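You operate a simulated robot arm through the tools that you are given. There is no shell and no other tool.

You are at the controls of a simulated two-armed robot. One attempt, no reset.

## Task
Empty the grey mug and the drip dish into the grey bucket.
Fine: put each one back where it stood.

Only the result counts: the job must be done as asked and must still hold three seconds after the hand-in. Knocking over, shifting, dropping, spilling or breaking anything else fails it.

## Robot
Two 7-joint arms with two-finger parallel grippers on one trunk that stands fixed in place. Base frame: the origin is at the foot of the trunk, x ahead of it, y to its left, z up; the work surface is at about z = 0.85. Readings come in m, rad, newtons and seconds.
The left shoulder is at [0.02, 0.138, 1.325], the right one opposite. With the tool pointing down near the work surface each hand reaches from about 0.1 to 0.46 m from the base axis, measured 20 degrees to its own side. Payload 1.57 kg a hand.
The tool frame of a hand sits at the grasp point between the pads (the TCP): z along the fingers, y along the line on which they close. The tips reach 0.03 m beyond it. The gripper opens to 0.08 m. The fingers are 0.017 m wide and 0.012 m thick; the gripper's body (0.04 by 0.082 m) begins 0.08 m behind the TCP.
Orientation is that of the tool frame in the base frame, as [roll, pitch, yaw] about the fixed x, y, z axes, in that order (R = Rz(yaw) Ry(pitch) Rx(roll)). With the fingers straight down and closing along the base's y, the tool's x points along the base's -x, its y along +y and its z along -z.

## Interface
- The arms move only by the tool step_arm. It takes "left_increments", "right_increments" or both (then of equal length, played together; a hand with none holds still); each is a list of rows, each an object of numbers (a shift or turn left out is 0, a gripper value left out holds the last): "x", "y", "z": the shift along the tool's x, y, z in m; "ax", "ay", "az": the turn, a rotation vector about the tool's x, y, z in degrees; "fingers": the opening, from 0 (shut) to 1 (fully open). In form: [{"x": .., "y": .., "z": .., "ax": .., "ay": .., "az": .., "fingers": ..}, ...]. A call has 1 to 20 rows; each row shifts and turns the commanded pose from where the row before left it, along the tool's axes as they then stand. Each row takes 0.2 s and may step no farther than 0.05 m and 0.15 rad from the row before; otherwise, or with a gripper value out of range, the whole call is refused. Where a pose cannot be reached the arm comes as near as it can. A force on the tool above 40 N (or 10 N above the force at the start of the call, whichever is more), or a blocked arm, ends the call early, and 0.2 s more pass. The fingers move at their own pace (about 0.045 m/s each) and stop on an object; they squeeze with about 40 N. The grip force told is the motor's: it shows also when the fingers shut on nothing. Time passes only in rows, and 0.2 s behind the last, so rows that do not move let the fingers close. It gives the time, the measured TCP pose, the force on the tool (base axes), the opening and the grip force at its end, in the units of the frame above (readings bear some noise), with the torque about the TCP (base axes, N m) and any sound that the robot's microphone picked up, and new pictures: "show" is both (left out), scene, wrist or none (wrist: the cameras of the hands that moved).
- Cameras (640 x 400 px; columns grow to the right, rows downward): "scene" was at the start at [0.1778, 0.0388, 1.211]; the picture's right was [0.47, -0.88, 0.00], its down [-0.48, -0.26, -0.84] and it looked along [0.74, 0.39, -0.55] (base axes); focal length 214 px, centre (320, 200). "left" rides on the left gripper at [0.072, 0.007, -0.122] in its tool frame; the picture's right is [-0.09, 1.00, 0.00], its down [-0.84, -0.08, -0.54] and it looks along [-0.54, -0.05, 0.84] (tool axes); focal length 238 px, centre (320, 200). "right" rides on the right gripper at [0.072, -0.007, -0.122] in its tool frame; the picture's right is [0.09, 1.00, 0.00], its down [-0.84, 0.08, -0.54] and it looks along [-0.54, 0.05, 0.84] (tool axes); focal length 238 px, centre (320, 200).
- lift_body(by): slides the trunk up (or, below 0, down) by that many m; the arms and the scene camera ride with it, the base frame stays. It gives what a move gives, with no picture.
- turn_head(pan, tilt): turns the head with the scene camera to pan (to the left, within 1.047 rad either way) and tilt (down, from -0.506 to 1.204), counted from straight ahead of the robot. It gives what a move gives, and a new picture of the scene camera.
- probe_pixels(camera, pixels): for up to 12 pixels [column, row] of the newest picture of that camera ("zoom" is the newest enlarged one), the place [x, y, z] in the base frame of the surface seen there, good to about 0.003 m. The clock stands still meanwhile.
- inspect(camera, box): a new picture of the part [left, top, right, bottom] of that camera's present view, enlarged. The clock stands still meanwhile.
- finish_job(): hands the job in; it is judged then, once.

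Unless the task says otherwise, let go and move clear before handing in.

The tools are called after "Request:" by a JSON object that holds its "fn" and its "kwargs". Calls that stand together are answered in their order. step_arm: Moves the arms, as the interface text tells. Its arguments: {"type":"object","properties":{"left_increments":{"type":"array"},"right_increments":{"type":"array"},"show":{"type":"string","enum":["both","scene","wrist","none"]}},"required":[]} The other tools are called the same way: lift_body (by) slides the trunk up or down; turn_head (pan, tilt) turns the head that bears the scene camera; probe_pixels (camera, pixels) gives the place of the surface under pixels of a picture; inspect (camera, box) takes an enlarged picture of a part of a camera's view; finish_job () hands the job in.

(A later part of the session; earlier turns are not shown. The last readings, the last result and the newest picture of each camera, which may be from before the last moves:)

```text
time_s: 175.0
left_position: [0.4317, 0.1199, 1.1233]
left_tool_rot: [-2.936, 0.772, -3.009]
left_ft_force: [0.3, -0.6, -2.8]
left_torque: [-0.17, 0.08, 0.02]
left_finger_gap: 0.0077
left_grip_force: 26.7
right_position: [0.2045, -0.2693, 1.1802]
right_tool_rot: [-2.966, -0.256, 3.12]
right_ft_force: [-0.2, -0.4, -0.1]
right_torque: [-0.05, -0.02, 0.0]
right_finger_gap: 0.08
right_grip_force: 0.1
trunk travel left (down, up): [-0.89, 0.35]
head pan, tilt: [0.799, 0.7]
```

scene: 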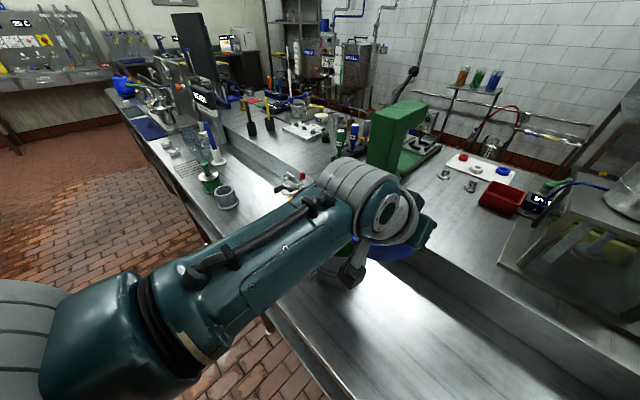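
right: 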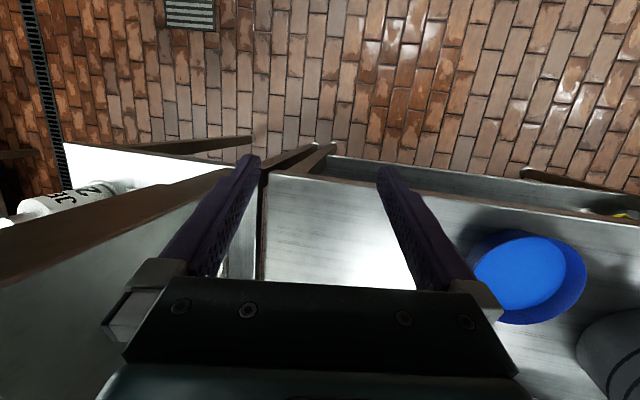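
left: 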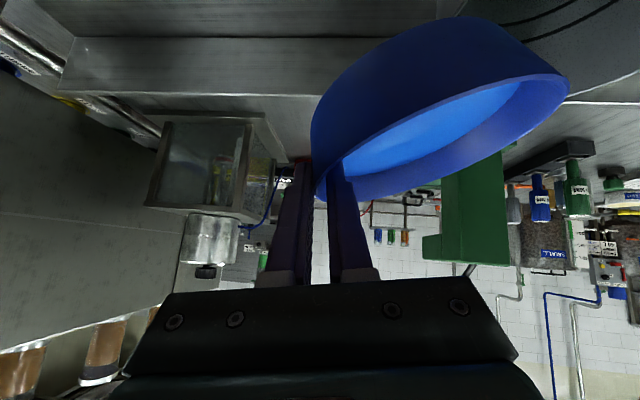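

Tilt ≈21°, lip at (0.44, 0.245, 1.08); the weight is still full. I continue at 1° per row.

Request:
{"fn": "step_arm", "kwargs": {"left_increments": [{"x": -0.00161, "y": 0.00052, "z": -0.00161, "ax": 0.707, "az": -0.707}, {"x": -0.00161, "y": 0.00052, "z": -0.00161, "ax": 0.707, "az": -0.707}, {"x": -0.00161, "y": 0.00052, "z": -0.00161, "ax": 0.707, "az": -0.707}, {"x": -0.00161, "y": 0.00052, "z": -0.00161, "ax": 0.707, "az": -0.707}, {"x": -0.00161, "y": 0.00052, "z": -0.00161, "ax": 0.707, "az": -0.707}, {"x": -0.00161, "y": 0.00052, "z": -0.00161, "ax": 0.707, "az": -0.707}, {"x": -0.00161, "y": 0.00052, "z": -0.00161, "ax": 0.707, "az": -0.707}, {"x": -0.00161, "y": 0.00052, "z": -0.00161, "ax": 0.707, "az": -0.707}, {"x": -0.00161, "y": 0.00052, "z": -0.00161, "ax": 0.707, "az": -0.707}, {"x": -0.00161, "y": 0.00052, "z": -0.00161, "ax": 0.707, "az": -0.707}], "show": "both"}}

```text
time_s: 177.2
left_position: [0.4312, 0.1288, 1.144]
left_tool_rot: [-2.699, 0.733, -2.846]
left_ft_force: [0.2, 0.9, -2.8]
left_torque: [-0.15, 0.03, 0.01]
left_finger_gap: 0.0077
left_grip_force: 26.6
right_position: [0.2042, -0.2686, 1.1797]
right_tool_rot: [-2.968, -0.256, 3.118]
right_ft_force: [-0.1, 1.6, -0.3]
right_torque: [0.0, -0.02, 0.02]
right_finger_gap: 0.0799
right_grip_force: 0.1
trunk travel left (down, up): [-0.89, 0.35]
head pan, tilt: [0.799, 0.7]
```

scene: 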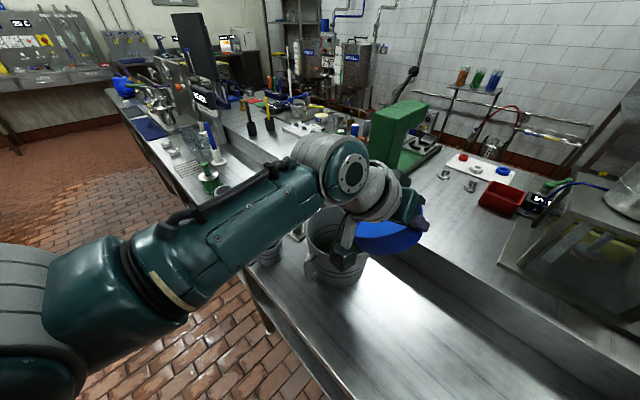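
left: 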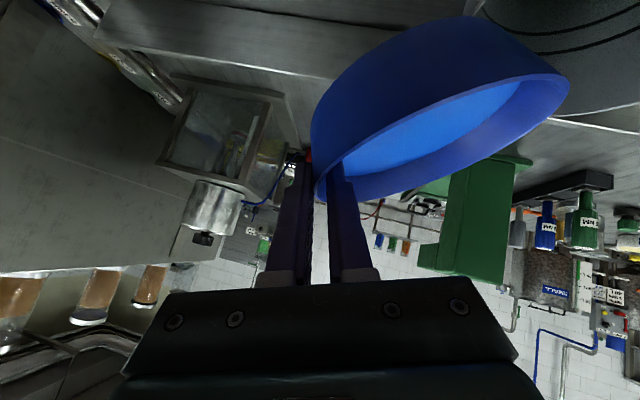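

Tilt is about 31° but the weight is unchanged. I probe the liquid surface and rim from the wrist camera to see how the liquid lies.

Request:
{"fn": "inspect", "kwargs": {"camera": "left", "box": [300, 0, 600, 210]}}

```text
1.90 times, centred on (450, 105) of left
```

zoom: 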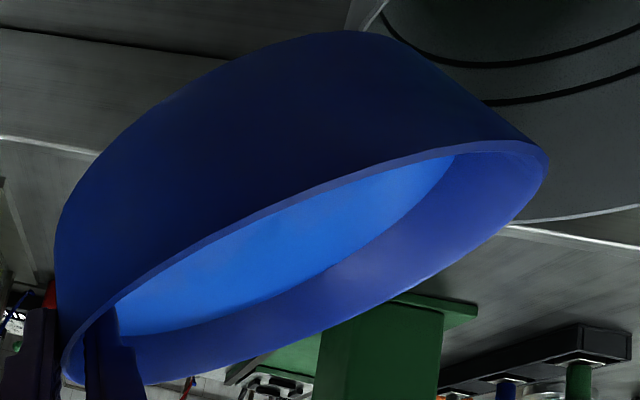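

Request:
{"fn": "probe_pixels", "kwargs": {"camera": "zoom", "pixels": [[150, 310], [200, 280], [250, 280], [300, 240], [350, 220], [400, 190], [440, 165], [545, 160], [530, 190], [450, 260], [300, 340], [500, 145]]}}

```text
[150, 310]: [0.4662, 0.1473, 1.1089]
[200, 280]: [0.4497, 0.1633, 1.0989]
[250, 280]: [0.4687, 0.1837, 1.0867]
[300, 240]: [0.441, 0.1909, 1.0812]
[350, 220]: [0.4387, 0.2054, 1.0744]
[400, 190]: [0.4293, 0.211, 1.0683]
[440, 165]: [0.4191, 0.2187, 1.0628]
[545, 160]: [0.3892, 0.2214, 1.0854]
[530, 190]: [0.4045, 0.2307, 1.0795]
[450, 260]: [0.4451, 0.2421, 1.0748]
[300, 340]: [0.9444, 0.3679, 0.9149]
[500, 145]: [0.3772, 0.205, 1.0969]
```

The blue surface keeps parallel to the dish so far, with the lip at (0.445, 0.242, 1.075) safely over the bucket. I keep tilting gently and watch the weight.

Request:
{"fn": "step_arm", "kwargs": {"left_increments": [{"x": -0.00161, "y": 0.00052, "z": -0.00161, "ax": 0.707, "az": -0.707}, {"x": -0.00161, "y": 0.00052, "z": -0.00161, "ax": 0.707, "az": -0.707}, {"x": -0.00161, "y": 0.00052, "z": -0.00161, "ax": 0.707, "az": -0.707}, {"x": -0.00161, "y": 0.00052, "z": -0.00161, "ax": 0.707, "az": -0.707}, {"x": -0.00161, "y": 0.00052, "z": -0.00161, "ax": 0.707, "az": -0.707}, {"x": -0.00161, "y": 0.00052, "z": -0.00161, "ax": 0.707, "az": -0.707}, {"x": -0.00161, "y": 0.00052, "z": -0.00161, "ax": 0.707, "az": -0.707}, {"x": -0.00161, "y": 0.00052, "z": -0.00161, "ax": 0.707, "az": -0.707}, {"x": -0.00161, "y": 0.00052, "z": -0.00161, "ax": 0.707, "az": -0.707}, {"x": -0.00161, "y": 0.00052, "z": -0.00161, "ax": 0.707, "az": -0.707}, {}], "show": "both"}}

```text
time_s: 179.6
left_position: [0.4322, 0.1427, 1.1623]
left_tool_rot: [-2.487, 0.669, -2.71]
left_ft_force: [0.4, 0.2, -3.2]
left_torque: [-0.11, 0.0, 0.0]
left_finger_gap: 0.0077
left_grip_force: 26.5
right_position: [0.2049, -0.2697, 1.1789]
right_tool_rot: [-2.968, -0.257, 3.12]
right_ft_force: [-0.7, 0.5, 0.1]
right_torque: [-0.01, 0.03, -0.04]
right_finger_gap: 0.0799
right_grip_force: 0.0
trunk travel left (down, up): [-0.89, 0.35]
head pan, tilt: [0.799, 0.7]
```

scene: 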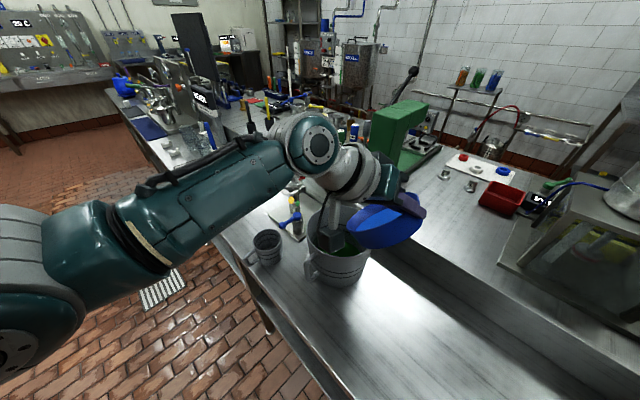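
left: 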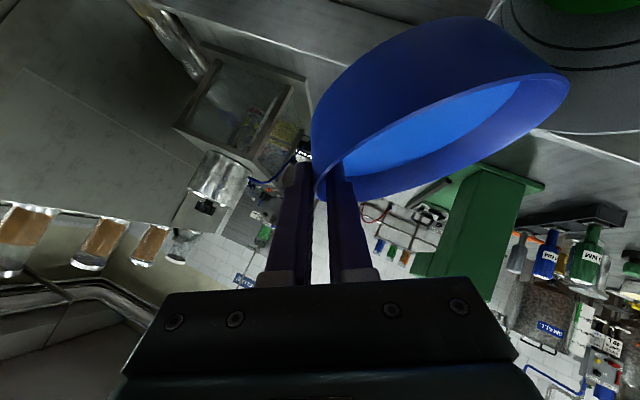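

Tilt ≈41°, nothing has run out yet. I continue gently toward 55°, keeping the lip over the bucket's centre.

Request:
{"fn": "step_arm", "kwargs": {"left_increments": [{"x": -0.00161, "y": 0.00052, "z": -0.00161, "ax": 0.707, "az": -0.707}, {"x": -0.00161, "y": 0.00052, "z": -0.00161, "ax": 0.707, "az": -0.707}, {"x": -0.00161, "y": 0.00052, "z": -0.00161, "ax": 0.707, "az": -0.707}, {"x": -0.00161, "y": 0.00052, "z": -0.00161, "ax": 0.707, "az": -0.707}, {"x": -0.00161, "y": 0.00052, "z": -0.00161, "ax": 0.707, "az": -0.707}, {"x": -0.00161, "y": 0.00052, "z": -0.00161, "ax": 0.707, "az": -0.707}, {"x": -0.00161, "y": 0.00052, "z": -0.00161, "ax": 0.707, "az": -0.707}, {"x": -0.00161, "y": 0.00052, "z": -0.00161, "ax": 0.707, "az": -0.707}, {"x": -0.00161, "y": 0.00052, "z": -0.00161, "ax": 0.707, "az": -0.707}, {"x": -0.00161, "y": 0.00052, "z": -0.00161, "ax": 0.707, "az": -0.707}, {}], "show": "both"}}

Request:
{"fn": "inspect", "kwargs": {"camera": "left", "box": [300, 0, 640, 210]}}

```text
time_s: 182.0
left_position: [0.4309, 0.1598, 1.1797]
left_tool_rot: [-2.296, 0.585, -2.598]
left_ft_force: [-0.4, -0.4, -2.9]
left_torque: [-0.06, 0.07, -0.02]
left_finger_gap: 0.0079
left_grip_force: 26.4
right_position: [0.2044, -0.2696, 1.1794]
right_tool_rot: [-2.968, -0.255, 3.121]
right_ft_force: [0.5, -0.2, 0.3]
right_torque: [0.0, 0.0, 0.0]
right_finger_gap: 0.0801
right_grip_force: 0.1
trunk travel left (down, up): [-0.89, 0.35]
head pan, tilt: [0.799, 0.7]
```

scene: 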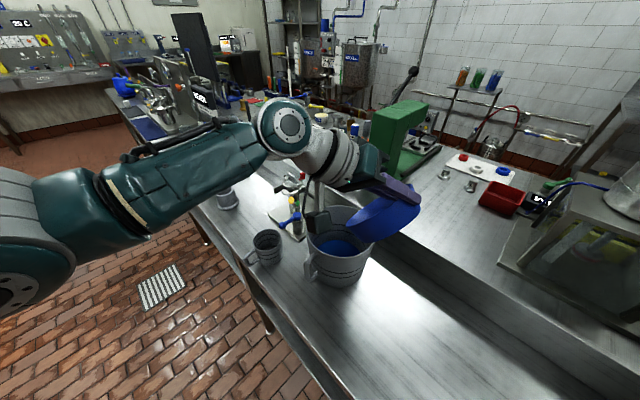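
left: 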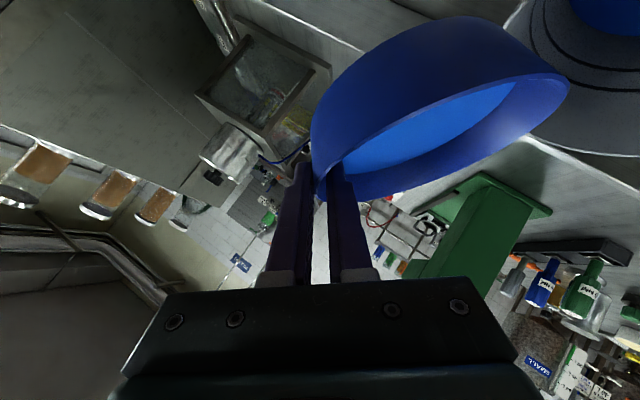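

```text
1.88 times, centred on (470, 105) of left
```

zoom: 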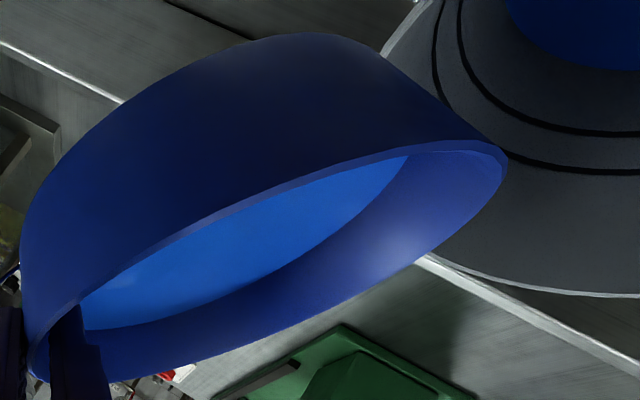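

The bucket's contents at (338,245) have now turned blue: the dish is pouring into it. I keep tilting at a moderate pace with the lip held in place.

Request:
{"fn": "step_arm", "kwargs": {"left_increments": [{}, {}, {"x": -0.00241, "y": 0.00078, "z": -0.00241, "ax": 1.06, "az": -1.06}, {"x": -0.00241, "y": 0.00078, "z": -0.00241, "ax": 1.06, "az": -1.06}, {"x": -0.00241, "y": 0.00078, "z": -0.00241, "ax": 1.06, "az": -1.06}, {"x": -0.00241, "y": 0.00078, "z": -0.00241, "ax": 1.06, "az": -1.06}, {"x": -0.00241, "y": 0.00078, "z": -0.00241, "ax": 1.06, "az": -1.06}, {"x": -0.00241, "y": 0.00078, "z": -0.00241, "ax": 1.06, "az": -1.06}, {"x": -0.00241, "y": 0.00078, "z": -0.00241, "ax": 1.06, "az": -1.06}, {"x": -0.00241, "y": 0.00078, "z": -0.00241, "ax": 1.06, "az": -1.06}, {"x": -0.00241, "y": 0.00078, "z": -0.00241, "ax": 1.06, "az": -1.06}, {"x": -0.00241, "y": 0.00078, "z": -0.00241, "ax": 1.06, "az": -1.06}], "show": "both"}}

```text
time_s: 184.6
left_position: [0.4338, 0.1874, 1.1985]
left_tool_rot: [-2.051, 0.43, -2.478]
left_ft_force: [0.3, 0.3, -2.2]
left_torque: [-0.01, -0.02, 0.02]
left_finger_gap: 0.0075
left_grip_force: 26.8
right_position: [0.2052, -0.2686, 1.1805]
right_tool_rot: [-2.966, -0.257, 3.118]
right_ft_force: [-0.2, 0.2, -0.4]
right_torque: [0.01, -0.02, 0.06]
right_finger_gap: 0.08
right_grip_force: 0.2
trunk travel left (down, up): [-0.89, 0.35]
head pan, tilt: [0.799, 0.7]
```

scene: 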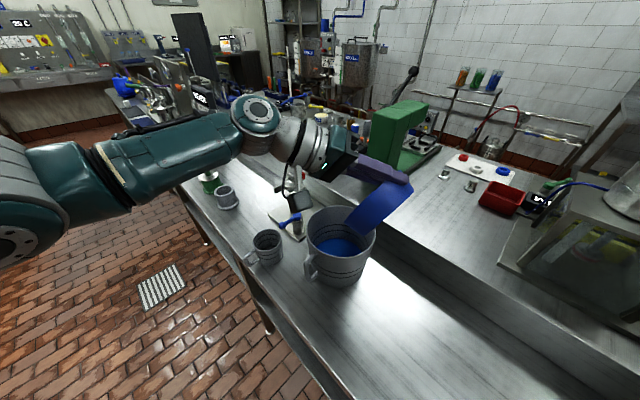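
left: 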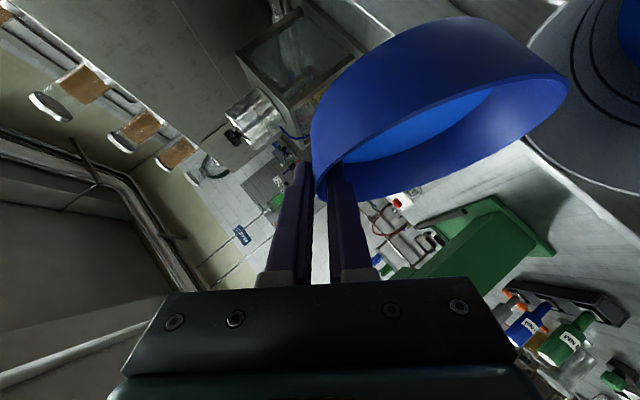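

The liquid in the dish is visibly lower and the weight is falling (2.2 N). I continue at 2° per row.

Request:
{"fn": "step_arm", "kwargs": {"left_increments": [{"x": -0.00322, "y": 0.00104, "z": -0.00322, "ax": 1.414, "az": -1.414}, {"x": -0.00322, "y": 0.00104, "z": -0.00322, "ax": 1.414, "az": -1.414}, {"x": -0.00322, "y": 0.00104, "z": -0.00322, "ax": 1.414, "az": -1.414}, {"x": -0.00322, "y": 0.00104, "z": -0.00322, "ax": 1.414, "az": -1.414}, {"x": -0.00322, "y": 0.00104, "z": -0.00322, "ax": 1.414, "az": -1.414}, {"x": -0.00322, "y": 0.00104, "z": -0.00322, "ax": 1.414, "az": -1.414}, {"x": -0.00322, "y": 0.00104, "z": -0.00322, "ax": 1.414, "az": -1.414}, {"x": -0.00322, "y": 0.00104, "z": -0.00322, "ax": 1.414, "az": -1.414}, {"x": -0.00322, "y": 0.00104, "z": -0.00322, "ax": 1.414, "az": -1.414}, {"x": -0.00322, "y": 0.00104, "z": -0.00322, "ax": 1.414, "az": -1.414}, {}], "show": "both"}}

```text
time_s: 187.0
left_position: [0.4339, 0.2306, 1.2104]
left_tool_rot: [-1.777, 0.201, -2.39]
left_ft_force: [0.3, 0.4, -0.7]
left_torque: [0.05, 0.0, 0.0]
left_finger_gap: 0.0079
left_grip_force: 27.0
right_position: [0.2038, -0.2691, 1.18]
right_tool_rot: [-2.967, -0.255, 3.12]
right_ft_force: [0.7, -0.4, 0.1]
right_torque: [0.04, 0.0, 0.03]
right_finger_gap: 0.0799
right_grip_force: 0.1
trunk travel left (down, up): [-0.89, 0.35]
head pan, tilt: [0.799, 0.7]
```

scene: 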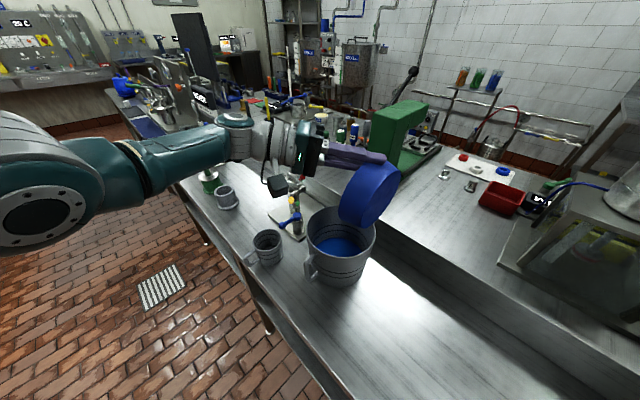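
left: 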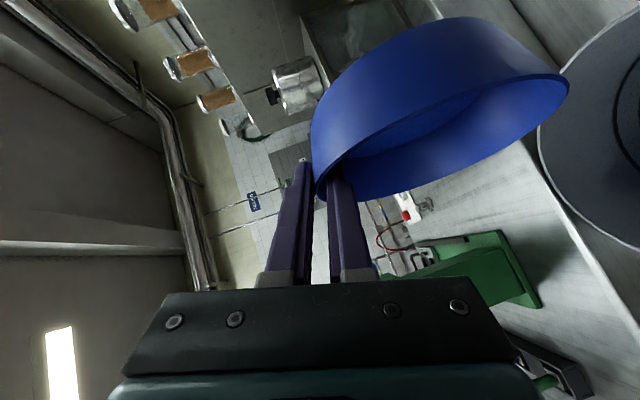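

The dish now looks bare inside and the weight is down to about 0.7 N at 86°. I tilt 12° more and hold to drain the rest.

Request:
{"fn": "step_arm", "kwargs": {"left_increments": [{"x": -0.00322, "y": 0.00104, "z": -0.00322, "ax": 1.414, "az": -1.414}, {"x": -0.00322, "y": 0.00104, "z": -0.00322, "ax": 1.414, "az": -1.414}, {"x": -0.00322, "y": 0.00104, "z": -0.00322, "ax": 1.414, "az": -1.414}, {"x": -0.00322, "y": 0.00104, "z": -0.00322, "ax": 1.414, "az": -1.414}, {"x": -0.00322, "y": 0.00104, "z": -0.00322, "ax": 1.414, "az": -1.414}, {"x": -0.00322, "y": 0.00104, "z": -0.00322, "ax": 1.414, "az": -1.414}, {}, {}, {}, {}, {}], "show": "both"}}

Request:
{"fn": "inspect", "kwargs": {"camera": "left", "box": [290, 0, 590, 210]}}

```text
time_s: 189.4
left_position: [0.435, 0.2615, 1.2089]
left_tool_rot: [-1.631, 0.053, -2.37]
left_ft_force: [-0.1, -0.3, -1.0]
left_torque: [0.06, 0.02, -0.03]
left_finger_gap: 0.0076
left_grip_force: 26.8
right_position: [0.2048, -0.2688, 1.1808]
right_tool_rot: [-2.967, -0.257, 3.118]
right_ft_force: [-0.9, 0.1, -0.6]
right_torque: [0.01, 0.03, 0.02]
right_finger_gap: 0.0799
right_grip_force: 0.0
trunk travel left (down, up): [-0.89, 0.35]
head pan, tilt: [0.799, 0.7]
```

scene: 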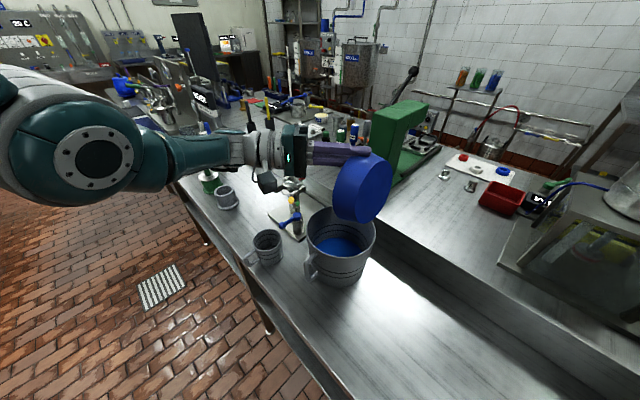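
left: 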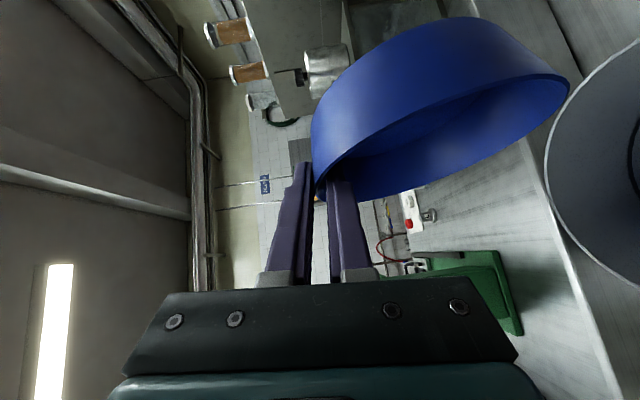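

```text
1.90 times, centred on (440, 105) of left
```

zoom: 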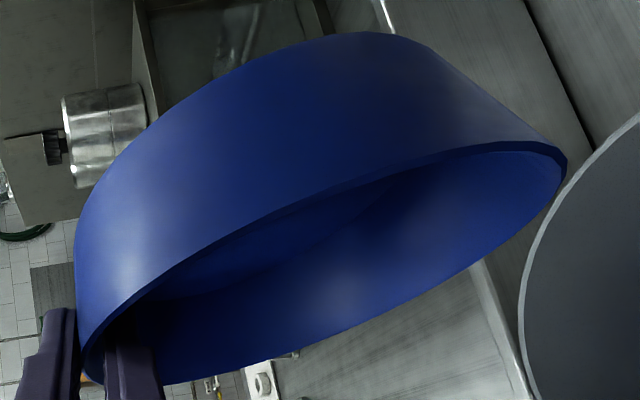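

The dish is empty. With no liquid left, I rotate it back to level in place, high above the bucket.

Request:
{"fn": "step_arm", "kwargs": {"left_increments": [{"ax": -3.5, "az": 3.5}, {"ax": -4.95, "az": 4.95}, {"ax": -4.95, "az": 4.95}, {"ax": -4.95, "az": 4.95}, {"ax": -4.95, "az": 4.95}, {"ax": -4.95, "az": 4.95}, {"ax": -4.95, "az": 4.95}, {"ax": -4.95, "az": 4.95}, {"ax": -4.95, "az": 4.95}, {"ax": -4.95, "az": 4.95}, {"ax": -4.95, "az": 4.95}, {"ax": -4.95, "az": 4.95}, {"ax": -4.95, "az": 4.95}, {"ax": -4.95, "az": 4.95}, {"ax": -1.4, "az": 1.4}, {}], "show": "both"}}

```text
time_s: 192.8
left_position: [0.4328, 0.2604, 1.2094]
left_tool_rot: [2.837, 0.762, 2.917]
left_ft_force: [0.0, 0.0, -0.2]
left_torque: [-0.06, 0.01, -0.02]
left_finger_gap: 0.0074
left_grip_force: 26.0
right_position: [0.2045, -0.2683, 1.1789]
right_tool_rot: [-2.966, -0.256, 3.119]
right_ft_force: [0.3, 0.1, -0.5]
right_torque: [0.01, -0.01, 0.02]
right_finger_gap: 0.0801
right_grip_force: 0.0
trunk travel left (down, up): [-0.89, 0.35]
head pan, tilt: [0.799, 0.7]
```

scene: 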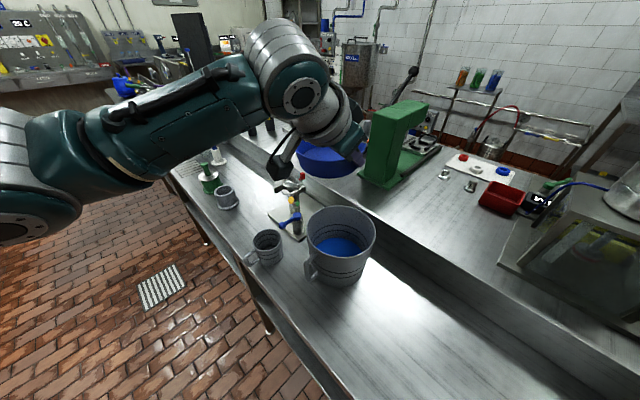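
left: 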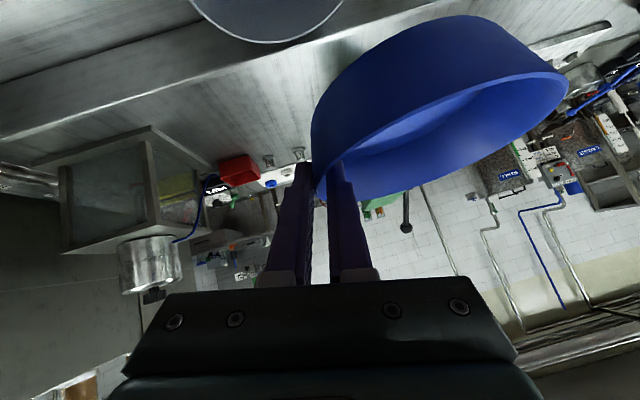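

Level and empty at (0.433, 0.260, 1.209); the bucket holds blue liquid at (340,245). I yaw the hand back −60° here in free space, then travel over to above the dish's forward waypoint.

Request:
{"fn": "step_arm", "kwargs": {"left_increments": [{"ax": 3.445, "ay": -1.112, "az": 3.445}, {"ax": 3.445, "ay": -1.112, "az": 3.445}, {"ax": 3.445, "ay": -1.112, "az": 3.445}, {"ax": 3.445, "ay": -1.112, "az": 3.445}, {"ax": 3.445, "ay": -1.112, "az": 3.445}, {"ax": 3.445, "ay": -1.112, "az": 3.445}, {"ax": 3.445, "ay": -1.112, "az": 3.445}, {"ax": 3.445, "ay": -1.112, "az": 3.445}, {"ax": 3.445, "ay": -1.112, "az": 3.445}, {"ax": 3.445, "ay": -1.112, "az": 3.445}, {"ax": 3.445, "ay": -1.112, "az": 3.445}, {"ax": 3.445, "ay": -1.112, "az": 3.445}], "show": "scene"}}

```text
time_s: 195.4
left_position: [0.4337, 0.2604, 1.209]
left_tool_rot: [2.835, 0.767, 1.868]
left_ft_force: [-0.2, 0.5, -0.8]
left_torque: [-0.03, 0.07, -0.03]
left_finger_gap: 0.0075
left_grip_force: 26.2
right_position: [0.2037, -0.2686, 1.1808]
right_tool_rot: [-2.966, -0.258, 3.12]
right_ft_force: [-0.2, -0.8, 0.7]
right_torque: [0.01, -0.02, -0.01]
right_finger_gap: 0.0797
right_grip_force: 0.0
trunk travel left (down, up): [-0.89, 0.35]
head pan, tilt: [0.799, 0.7]
```

scene: 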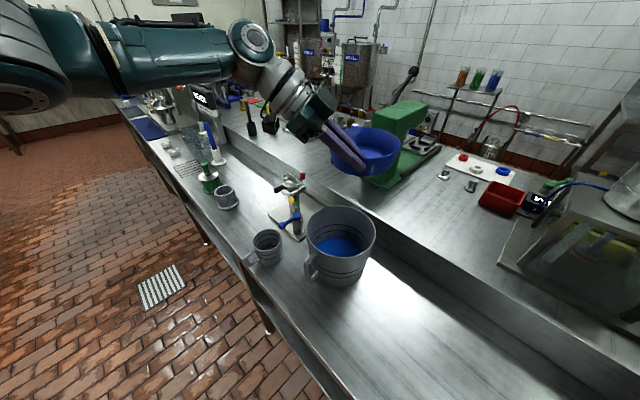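

The dish (370,150) is empty and held level. I carry it over to (0.37, 0.06) at this height.

Request:
{"fn": "step_arm", "kwargs": {"left_increments": [{"x": -0.0063, "y": -0.0075, "z": 0.0038}, {"x": -0.0125, "y": -0.0149, "z": 0.0077}, {"x": -0.0125, "y": -0.0149, "z": 0.0077}, {"x": -0.0125, "y": -0.0149, "z": 0.0077}, {"x": -0.0125, "y": -0.0149, "z": 0.0077}, {"x": -0.0125, "y": -0.0149, "z": 0.0077}, {"x": -0.0125, "y": -0.0149, "z": 0.0077}, {"x": -0.0125, "y": -0.0149, "z": 0.0077}, {"x": -0.0125, "y": -0.0149, "z": 0.0077}, {"x": -0.0125, "y": -0.0149, "z": 0.0077}, {"x": -0.0063, "y": -0.0075, "z": 0.0038}, {}], "show": "scene"}}

```text
time_s: 198.0
left_position: [0.3714, 0.0614, 1.2101]
left_tool_rot: [2.833, 0.766, 1.871]
left_ft_force: [-0.2, 0.2, -2.0]
left_torque: [-0.01, 0.06, 0.01]
left_finger_gap: 0.0075
left_grip_force: 27.1
right_position: [0.2046, -0.2688, 1.1786]
right_tool_rot: [-2.967, -0.258, 3.12]
right_ft_force: [0.2, 0.5, -0.3]
right_torque: [-0.03, 0.0, 0.0]
right_finger_gap: 0.0799
right_grip_force: 0.1
trunk travel left (down, up): [-0.89, 0.35]
head pan, tilt: [0.799, 0.7]
```

scene: 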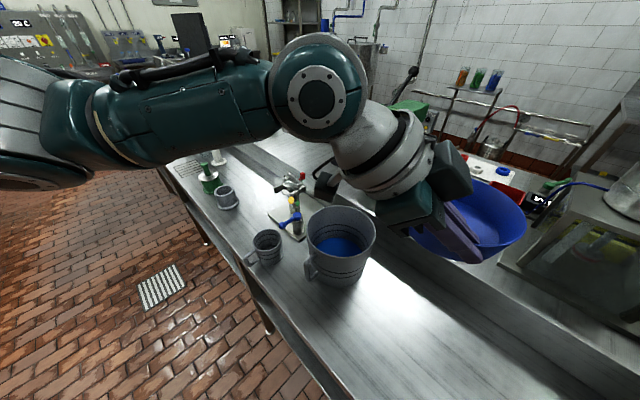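

At (0.371, 0.061, 1.210), unobstructed. I lower the trunk by 0.14 m to the pick-up height setting.

Request:
{"fn": "lift_body", "kwargs": {"by": -0.14}}

Request:
{"fn": "step_arm", "kwargs": {"left_increments": [{"x": 0.0083, "y": -0.0027, "z": 0.0083}, {"x": 0.0103, "y": -0.0033, "z": 0.0104}, {"x": 0.0103, "y": -0.0033, "z": 0.0104}, {"x": 0.0103, "y": -0.0033, "z": 0.0104}, {"x": 0.0103, "y": -0.0033, "z": 0.0104}, {"x": 0.0103, "y": -0.0033, "z": 0.0104}, {"x": 0.0103, "y": -0.0033, "z": 0.0104}, {"x": 0.0103, "y": -0.0033, "z": 0.0104}, {"x": 0.0103, "y": -0.0033, "z": 0.0104}, {}], "show": "both"}}

```text
time_s: 199.6
left_position: [0.3711, 0.0617, 1.0699]
left_tool_rot: [2.834, 0.766, 1.869]
left_ft_force: [0.5, -1.4, -0.3]
left_torque: [-0.03, 0.04, 0.02]
left_finger_gap: 0.0077
left_grip_force: 26.6
right_position: [0.2054, -0.2689, 1.0396]
right_tool_rot: [-2.967, -0.254, 3.119]
right_ft_force: [-0.1, -1.1, 0.2]
right_torque: [0.01, -0.01, -0.04]
right_finger_gap: 0.0797
right_grip_force: 0.1
trunk travel left (down, up): [-0.75, 0.49]
head pan, tilt: [0.799, 0.7]
```

```text
time_s: 201.8
left_position: [0.373, 0.0604, 0.9373]
left_tool_rot: [2.834, 0.765, 1.868]
left_ft_force: [0.1, -0.6, -1.5]
left_torque: [-0.03, 0.08, 0.03]
left_finger_gap: 0.0076
left_grip_force: 26.7
right_position: [0.2045, -0.2688, 1.0407]
right_tool_rot: [-2.966, -0.258, 3.12]
right_ft_force: [0.6, 0.0, 0.8]
right_torque: [-0.05, -0.01, -0.02]
right_finger_gap: 0.0803
right_grip_force: 0.0
trunk travel left (down, up): [-0.75, 0.49]
head pan, tilt: [0.799, 0.7]
```

scene: 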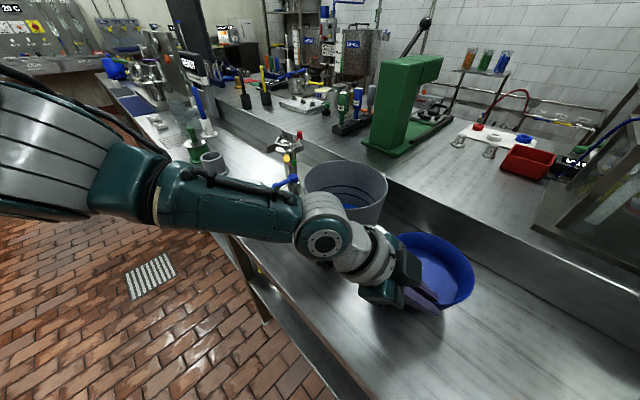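
left: 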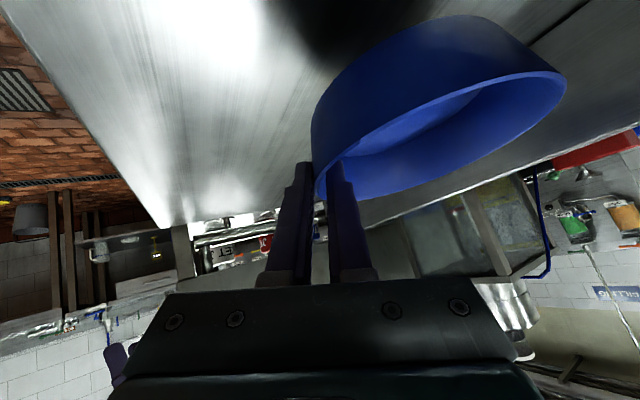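

The dish is back at its forward waypoint. Its rim has shifted slightly in the wrist view, so I measure its tilt before setting down.

Request:
{"fn": "inspect", "kwargs": {"camera": "scene", "box": [360, 215, 490, 325]}}

```text
3.64 times, centred on (425, 270) of scene
```

zoom: 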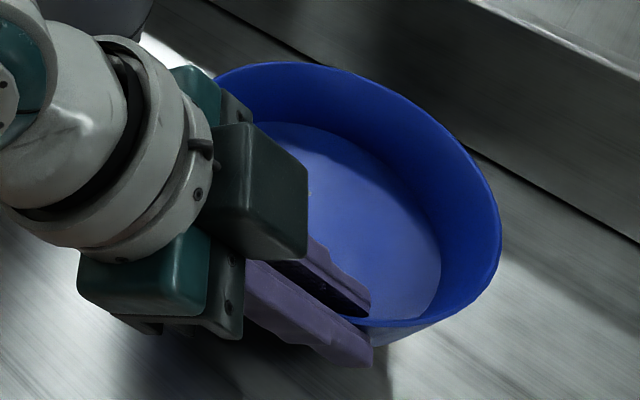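

Request:
{"fn": "probe_pixels", "kwargs": {"camera": "zoom", "pixels": [[225, 75], [270, 64], [330, 68], [400, 95], [450, 135], [485, 185], [498, 235], [480, 285], [440, 312], [390, 324], [350, 180], [400, 260]]}}

```text
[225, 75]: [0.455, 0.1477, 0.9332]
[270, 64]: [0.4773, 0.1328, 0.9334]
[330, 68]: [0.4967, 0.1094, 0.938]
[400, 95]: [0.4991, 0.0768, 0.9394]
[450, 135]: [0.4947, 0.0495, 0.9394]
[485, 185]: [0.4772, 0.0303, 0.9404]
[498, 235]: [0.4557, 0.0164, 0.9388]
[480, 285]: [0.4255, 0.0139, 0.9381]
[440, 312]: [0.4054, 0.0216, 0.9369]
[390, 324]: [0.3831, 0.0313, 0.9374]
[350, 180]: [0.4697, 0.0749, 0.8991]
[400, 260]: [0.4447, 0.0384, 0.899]
```

The dish leans only ~3° within the grip. I correct that tilt and carry it back to above its original place (grip point ≈ (0.280, 0.037)).

Request:
{"fn": "step_arm", "kwargs": {"left_increments": [{"ax": 0.75, "ay": 2.97, "az": 0.21}, {"x": 0.0002, "y": -0.0056, "z": -0.002}, {"x": 0.0004, "y": -0.01125, "z": -0.004}, {"x": 0.0004, "y": -0.01125, "z": -0.004}, {"x": 0.0004, "y": -0.01125, "z": -0.004}, {"x": 0.0004, "y": -0.01125, "z": -0.004}, {"x": 0.0004, "y": -0.01125, "z": -0.004}, {"x": 0.0004, "y": -0.01125, "z": -0.004}, {"x": 0.0004, "y": -0.01125, "z": -0.004}, {"x": 0.0002, "y": -0.0056, "z": -0.002}, {}], "show": "both"}}

Request:
{"fn": "inspect", "kwargs": {"camera": "scene", "box": [345, 255, 475, 375]}}

```text
time_s: 204.2
left_position: [0.2809, 0.0382, 0.9403]
left_tool_rot: [2.859, 0.716, 1.885]
left_ft_force: [-0.6, -0.2, -1.1]
left_torque: [-0.01, 0.05, -0.01]
left_finger_gap: 0.0076
left_grip_force: 26.7
right_position: [0.2041, -0.269, 1.0385]
right_tool_rot: [-2.967, -0.256, 3.118]
right_ft_force: [-0.4, 0.0, -0.3]
right_torque: [0.01, -0.02, 0.02]
right_finger_gap: 0.0799
right_grip_force: 0.1
trunk travel left (down, up): [-0.75, 0.49]
head pan, tilt: [0.799, 0.7]
```

scene: 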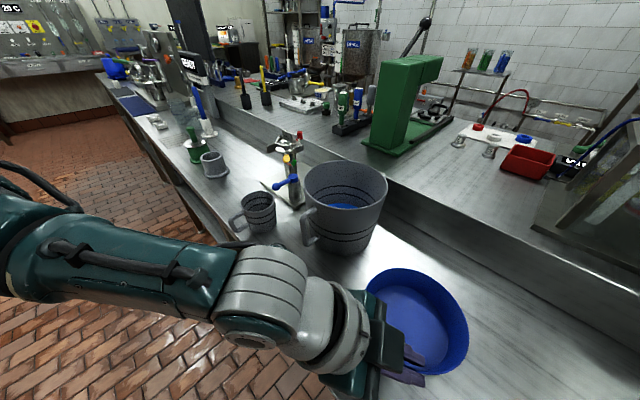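
left: 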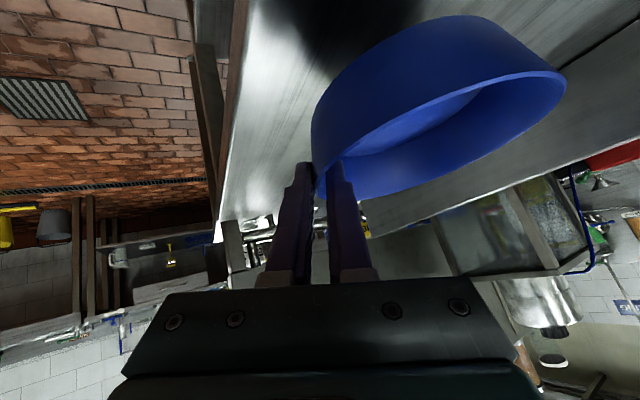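

```text
3.33 times, centred on (410, 315) of scene
```

zoom: 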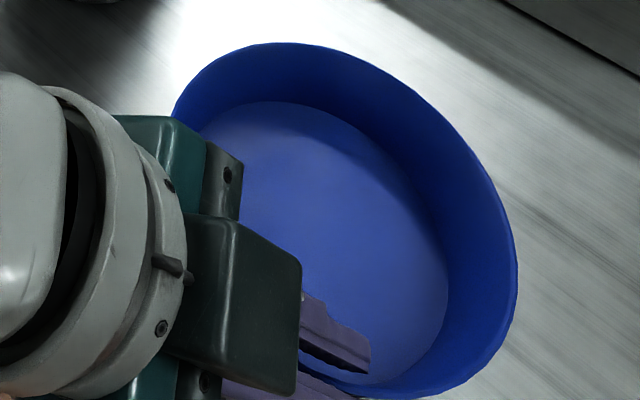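

Request:
{"fn": "probe_pixels", "kwargs": {"camera": "zoom", "pixels": [[190, 88], [230, 52], [290, 44], [350, 62], [420, 105], [480, 170], [510, 230], [513, 290], [490, 345], [450, 380], [400, 397], [370, 388]]}}

```text
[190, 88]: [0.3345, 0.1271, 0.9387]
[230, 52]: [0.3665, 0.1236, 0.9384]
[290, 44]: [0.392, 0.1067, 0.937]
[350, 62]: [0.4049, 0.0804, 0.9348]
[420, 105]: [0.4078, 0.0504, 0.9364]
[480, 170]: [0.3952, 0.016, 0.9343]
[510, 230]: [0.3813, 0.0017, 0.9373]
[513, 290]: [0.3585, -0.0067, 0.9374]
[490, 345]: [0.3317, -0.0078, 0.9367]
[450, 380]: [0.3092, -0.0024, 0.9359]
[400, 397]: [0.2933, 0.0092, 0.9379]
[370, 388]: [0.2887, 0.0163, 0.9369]
```

The dish is level (rim 0.935–0.938) and its centre (0.341, 0.059) is within ~1 mm of the original. I lower it 38 mm, then feel for the table in 1 mm steps.

Request:
{"fn": "step_arm", "kwargs": {"left_increments": [{"x": 0.0045, "y": -0.0029, "z": 0.0055}, {"x": 0.005, "y": -0.0016, "z": 0.0055}, {"x": 0.005, "y": -0.0016, "z": 0.0055}, {"x": 0.005, "y": -0.0016, "z": 0.0055}, {"x": 0.005, "y": -0.0016, "z": 0.0055}, {}], "show": "none"}}

Request:
{"fn": "step_arm", "kwargs": {"left_increments": [{"x": 0.0013, "y": -0.0004, "z": 0.0015}, {}], "show": "none"}}

```text
time_s: 205.6
left_position: [0.2799, 0.0359, 0.9027]
left_tool_rot: [2.859, 0.716, 1.886]
left_ft_force: [0.0, -0.3, -0.8]
left_torque: [-0.04, 0.07, -0.01]
left_finger_gap: 0.0074
left_grip_force: 26.5
right_position: [0.2047, -0.2682, 1.0403]
right_tool_rot: [-2.966, -0.257, 3.12]
right_ft_force: [0.3, 0.2, 0.1]
right_torque: [0.01, 0.0, 0.02]
right_finger_gap: 0.0801
right_grip_force: 0.0
trunk travel left (down, up): [-0.75, 0.49]
head pan, tilt: [0.799, 0.7]
```

```text
time_s: 206.2
left_position: [0.2796, 0.0367, 0.9012]
left_tool_rot: [2.859, 0.717, 1.883]
left_ft_force: [-0.5, -0.7, 0.4]
left_torque: [-0.02, 0.02, 0.0]
left_finger_gap: 0.0079
left_grip_force: 27.1
right_position: [0.2045, -0.2697, 1.0413]
right_tool_rot: [-2.967, -0.256, 3.119]
right_ft_force: [0.6, 0.7, 0.7]
right_torque: [0.02, 0.01, 0.03]
right_finger_gap: 0.0801
right_grip_force: 0.1
trunk travel left (down, up): [-0.75, 0.49]
head pan, tilt: [0.799, 0.7]
```

Request:
{"fn": "step_arm", "kwargs": {"left_increments": [{"x": 0.0013, "y": -0.0004, "z": 0.0015}, {}], "show": "none"}}

Request:
{"fn": "step_arm", "kwargs": {"left_increments": [{"x": 0.0007, "y": -0.0002, "z": 0.0007}, {}], "show": "none"}}

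Request:
{"fn": "step_arm", "kwargs": {"left_increments": [{"x": 0.0007, "y": -0.0002, "z": 0.0007}, {}], "show": "none"}}

```text
time_s: 206.8
left_position: [0.2802, 0.0366, 0.8994]
left_tool_rot: [2.858, 0.716, 1.885]
left_ft_force: [-0.3, -0.2, -0.6]
left_torque: [-0.05, 0.05, 0.0]
left_finger_gap: 0.0076
left_grip_force: 26.8
right_position: [0.2048, -0.2692, 1.0394]
right_tool_rot: [-2.966, -0.256, 3.119]
right_ft_force: [-0.1, 0.0, -0.8]
right_torque: [-0.03, -0.05, 0.03]
right_finger_gap: 0.0801
right_grip_force: 0.0
trunk travel left (down, up): [-0.75, 0.49]
head pan, tilt: [0.799, 0.7]
```

```text
time_s: 207.4
left_position: [0.2795, 0.0359, 0.8981]
left_tool_rot: [2.858, 0.716, 1.885]
left_ft_force: [0.3, 0.3, 0.1]
left_torque: [-0.01, 0.08, -0.02]
left_finger_gap: 0.0074
left_grip_force: 26.8
right_position: [0.2038, -0.2685, 1.0395]
right_tool_rot: [-2.967, -0.257, 3.12]
right_ft_force: [-0.5, 0.1, 0.1]
right_torque: [0.0, -0.02, -0.02]
right_finger_gap: 0.0801
right_grip_force: 0.1
trunk travel left (down, up): [-0.75, 0.49]
head pan, tilt: [0.799, 0.7]
```

```text
time_s: 208.0
left_position: [0.2801, 0.0362, 0.8958]
left_tool_rot: [2.86, 0.716, 1.886]
left_ft_force: [0.7, 0.7, -1.0]
left_torque: [-0.05, 0.08, 0.0]
left_finger_gap: 0.0076
left_grip_force: 26.7
right_position: [0.204, -0.2693, 1.04]
right_tool_rot: [-2.968, -0.256, 3.118]
right_ft_force: [0.7, 0.1, -1.6]
right_torque: [0.04, -0.02, -0.04]
right_finger_gap: 0.08
right_grip_force: 0.0
trunk travel left (down, up): [-0.75, 0.49]
head pan, tilt: [0.799, 0.7]
```

Request:
{"fn": "step_arm", "kwargs": {"left_increments": [{"x": 0.0007, "y": -0.0002, "z": 0.0007}, {}], "show": "none"}}

Request:
{"fn": "step_arm", "kwargs": {"left_increments": [{"x": 0.0007, "y": -0.0002, "z": 0.0007}, {}], "show": "none"}}

Request:
{"fn": "step_arm", "kwargs": {"left_increments": [{"x": 0.0007, "y": -0.0002, "z": 0.0007}, {}], "show": "both"}}

```text
time_s: 208.6
left_position: [0.2804, 0.0367, 0.8954]
left_tool_rot: [2.858, 0.717, 1.882]
left_ft_force: [-1.5, 0.8, 3.3]
left_torque: [-0.13, -0.1, 0.02]
left_finger_gap: 0.0072
left_grip_force: 26.8
right_position: [0.2052, -0.2683, 1.0401]
right_tool_rot: [-2.967, -0.255, 3.12]
right_ft_force: [-0.1, 0.2, -0.4]
right_torque: [0.02, 0.04, 0.01]
right_finger_gap: 0.08
right_grip_force: 0.0
trunk travel left (down, up): [-0.75, 0.49]
head pan, tilt: [0.799, 0.7]
```

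```text
time_s: 209.2
left_position: [0.2799, 0.0359, 0.8952]
left_tool_rot: [2.856, 0.719, 1.883]
left_ft_force: [-3.7, 3.1, 13.1]
left_torque: [-0.23, -0.26, 0.02]
left_finger_gap: 0.0074
left_grip_force: 26.9
right_position: [0.2034, -0.2673, 1.0398]
right_tool_rot: [-2.968, -0.255, 3.12]
right_ft_force: [1.1, 0.0, -0.3]
right_torque: [0.03, 0.01, 0.0]
right_finger_gap: 0.08
right_grip_force: 0.0
trunk travel left (down, up): [-0.75, 0.49]
head pan, tilt: [0.799, 0.7]
```

```text
time_s: 209.8
left_position: [0.2798, 0.036, 0.8949]
left_tool_rot: [2.855, 0.72, 1.881]
left_ft_force: [-5.5, 2.3, 24.5]
left_torque: [-0.11, -0.17, -0.01]
left_finger_gap: 0.0076
left_grip_force: 26.6
right_position: [0.2059, -0.2684, 1.0403]
right_tool_rot: [-2.967, -0.256, 3.121]
right_ft_force: [-0.7, 0.9, -0.5]
right_torque: [-0.01, 0.0, -0.01]
right_finger_gap: 0.0799
right_grip_force: 0.1
trunk travel left (down, up): [-0.75, 0.49]
head pan, tilt: [0.799, 0.7]
```

scene: 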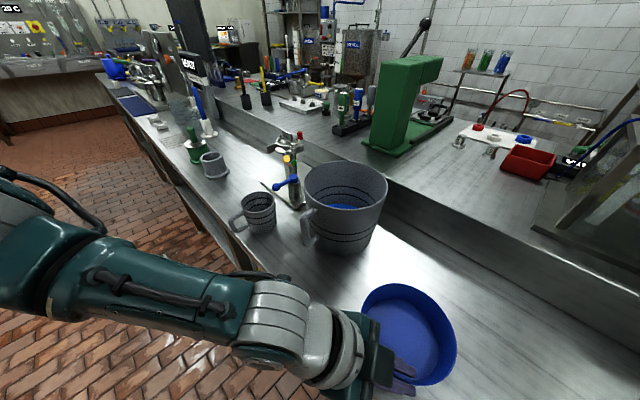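
left: 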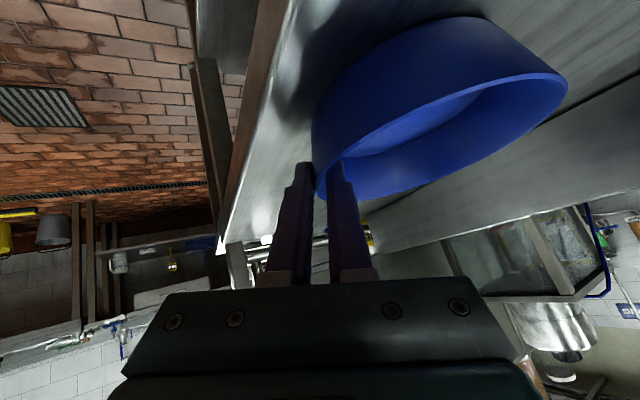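

The dish now rests on the table (pressing). I ease up by about 1.5 mm and open the fingers to 0.04 m.

Request:
{"fn": "step_arm", "kwargs": {"left_increments": [{"x": -0.0012, "y": 0.0004, "z": -0.0013}, {}, {"fingers": 0.15}, {"fingers": 0.3}, {"fingers": 0.5}, {}, {}], "show": "both"}}

```text
time_s: 211.4
left_position: [0.2787, 0.0372, 0.8953]
left_tool_rot: [2.86, 0.714, 1.884]
left_ft_force: [-0.6, -0.8, 0.4]
left_torque: [0.01, 0.01, 0.0]
left_finger_gap: 0.0399
left_grip_force: 0.0
right_position: [0.2053, -0.2681, 1.0398]
right_tool_rot: [-2.967, -0.256, 3.118]
right_ft_force: [0.5, 0.9, -0.4]
right_torque: [-0.05, -0.02, 0.01]
right_finger_gap: 0.08
right_grip_force: 0.0
trunk travel left (down, up): [-0.75, 0.49]
head pan, tilt: [0.799, 0.7]
```

scene: 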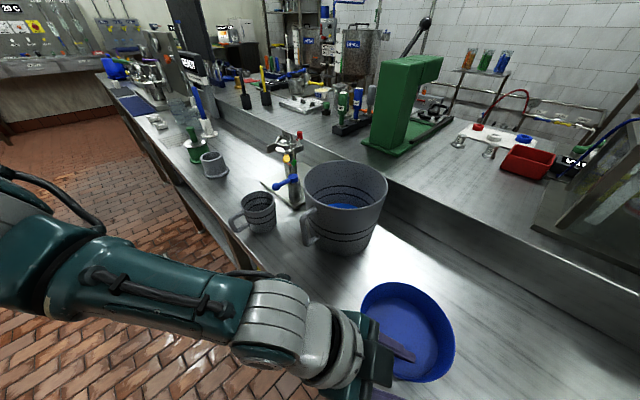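
left: 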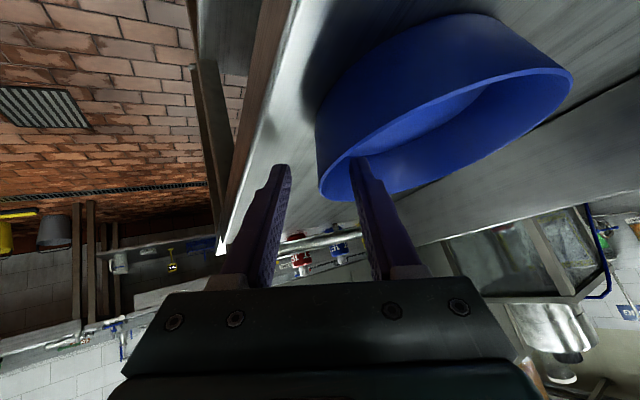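

Released, the dish sits flat. I withdraw straight up.

Request:
{"fn": "step_arm", "kwargs": {"left_increments": [{"x": -0.0039, "y": 0.0013, "z": -0.0043}, {"x": -0.0079, "y": 0.0025, "z": -0.0087}, {"x": -0.0079, "y": 0.0025, "z": -0.0087}, {"x": -0.0079, "y": 0.0025, "z": -0.0087}, {"x": -0.0079, "y": 0.0025, "z": -0.0087}, {"x": -0.0079, "y": 0.0025, "z": -0.0087}, {"x": -0.0079, "y": 0.0025, "z": -0.0087}, {"x": -0.0079, "y": 0.0025, "z": -0.0087}], "show": "both"}}

Request:
{"fn": "inspect", "kwargs": {"camera": "scene", "box": [345, 270, 473, 398]}}

```text
time_s: 213.2
left_position: [0.2781, 0.0371, 0.985]
left_tool_rot: [2.856, 0.717, 1.884]
left_ft_force: [0.3, 0.3, 0.7]
left_torque: [-0.01, 0.01, -0.01]
left_finger_gap: 0.04
left_grip_force: 0.1
right_position: [0.2051, -0.2698, 1.0399]
right_tool_rot: [-2.967, -0.258, 3.119]
right_ft_force: [0.0, -0.2, 0.3]
right_torque: [0.01, 0.0, 0.0]
right_finger_gap: 0.0801
right_grip_force: 0.0
trunk travel left (down, up): [-0.75, 0.49]
head pan, tilt: [0.799, 0.7]
```

scene: 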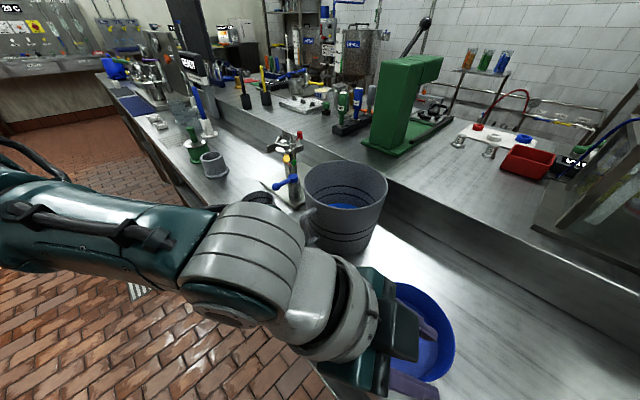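
left: 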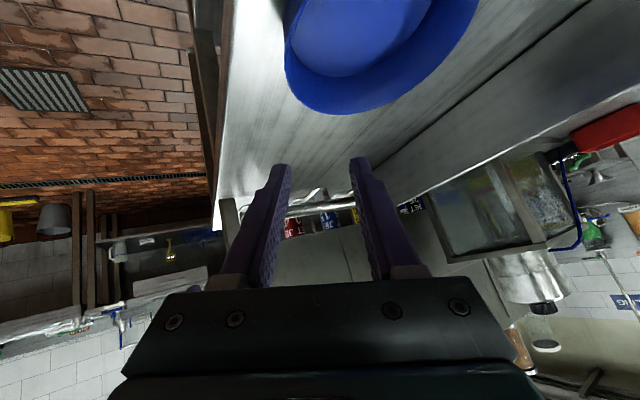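

```text
3.12 times, centred on (409, 334) of scene
```

zoom: 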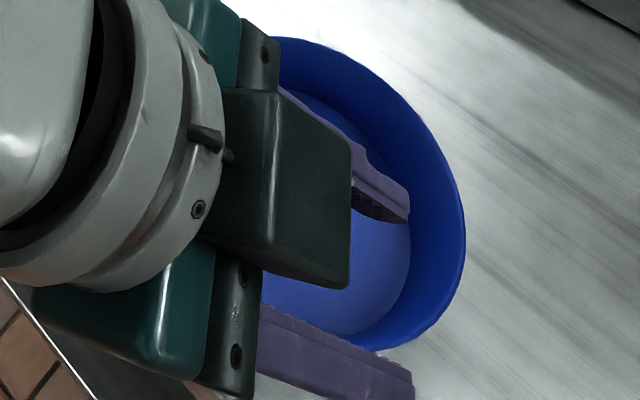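

The dish stands in place. I move the hand up and to the left, clear of everything, then check the whole scene.

Request:
{"fn": "step_arm", "kwargs": {"left_increments": [{"x": 0.0062, "y": 0.0151, "z": -0.0164}, {"x": 0.0062, "y": 0.0151, "z": -0.0164}, {"x": 0.0062, "y": 0.0151, "z": -0.0164}, {"x": 0.0062, "y": 0.0151, "z": -0.0164}, {"x": 0.0062, "y": 0.0151, "z": -0.0164}, {"x": 0.0062, "y": 0.0151, "z": -0.0164}, {"x": 0.0062, "y": 0.0151, "z": -0.0164}, {"x": 0.0062, "y": 0.0151, "z": -0.0164}, {"x": 0.0062, "y": 0.0151, "z": -0.0164}, {"x": 0.0062, "y": 0.0151, "z": -0.0164}, {"x": 0.0062, "y": 0.0151, "z": -0.0164}, {"x": 0.0062, "y": 0.0151, "z": -0.0164}], "show": "scene"}}

```text
time_s: 215.8
left_position: [0.3278, 0.2761, 1.1158]
left_tool_rot: [2.857, 0.715, 1.883]
left_ft_force: [0.1, 0.3, 0.2]
left_torque: [-0.01, 0.01, 0.01]
left_finger_gap: 0.0396
left_grip_force: 0.1
right_position: [0.2043, -0.2688, 1.04]
right_tool_rot: [-2.967, -0.256, 3.119]
right_ft_force: [0.4, 1.0, 0.1]
right_torque: [-0.04, 0.01, 0.0]
right_finger_gap: 0.0799
right_grip_force: 0.0
trunk travel left (down, up): [-0.75, 0.49]
head pan, tilt: [0.799, 0.7]
```

scene: 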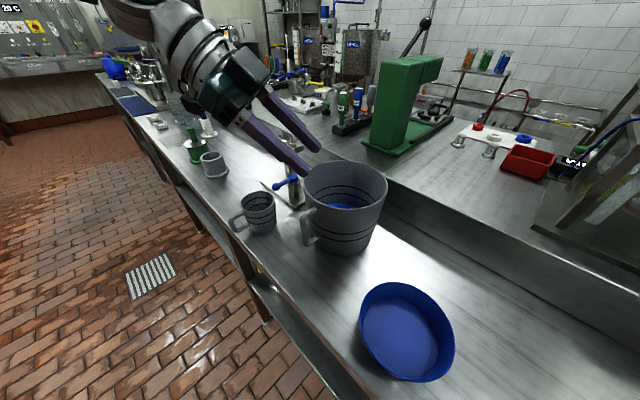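

All three vessels stand in view: mug (258,212), bucket (345,205), dish (406,332). I inspect the dish, bucket and table closely for position and any spill.

Request:
{"fn": "inspect", "kwargs": {"camera": "scene", "box": [345, 270, 473, 398]}}

```text
3.12 times, centred on (409, 334) of scene
```

zoom: 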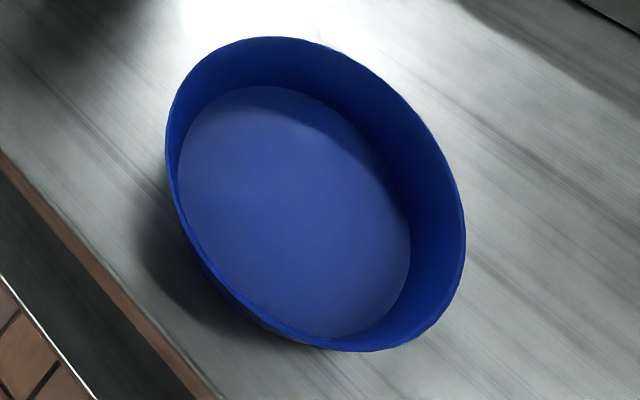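

Request:
{"fn": "probe_pixels", "kwargs": {"camera": "zoom", "pixels": [[270, 39], [180, 90], [167, 160], [195, 250], [250, 315], [345, 350], [420, 330], [460, 265], [450, 180], [400, 105], [330, 52], [300, 220]]}}

Request:
{"fn": "inspect", "kwargs": {"camera": "scene", "box": [270, 140, 430, 280]}}

```text
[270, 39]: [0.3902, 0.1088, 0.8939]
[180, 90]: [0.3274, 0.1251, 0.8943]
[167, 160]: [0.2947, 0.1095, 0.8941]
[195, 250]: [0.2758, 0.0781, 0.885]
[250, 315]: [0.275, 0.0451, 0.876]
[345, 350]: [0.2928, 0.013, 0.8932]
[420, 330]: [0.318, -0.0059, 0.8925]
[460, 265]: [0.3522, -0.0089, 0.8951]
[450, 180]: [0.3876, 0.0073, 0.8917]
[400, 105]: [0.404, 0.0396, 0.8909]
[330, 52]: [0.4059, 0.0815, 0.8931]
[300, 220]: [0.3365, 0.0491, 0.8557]
```

```text
2.86 times, centred on (350, 210) of scene
```

zoom: 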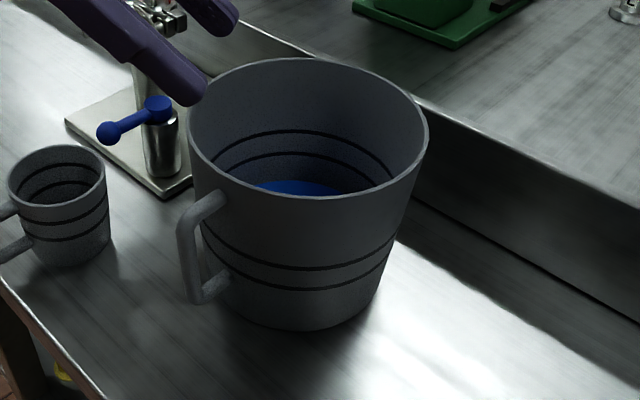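

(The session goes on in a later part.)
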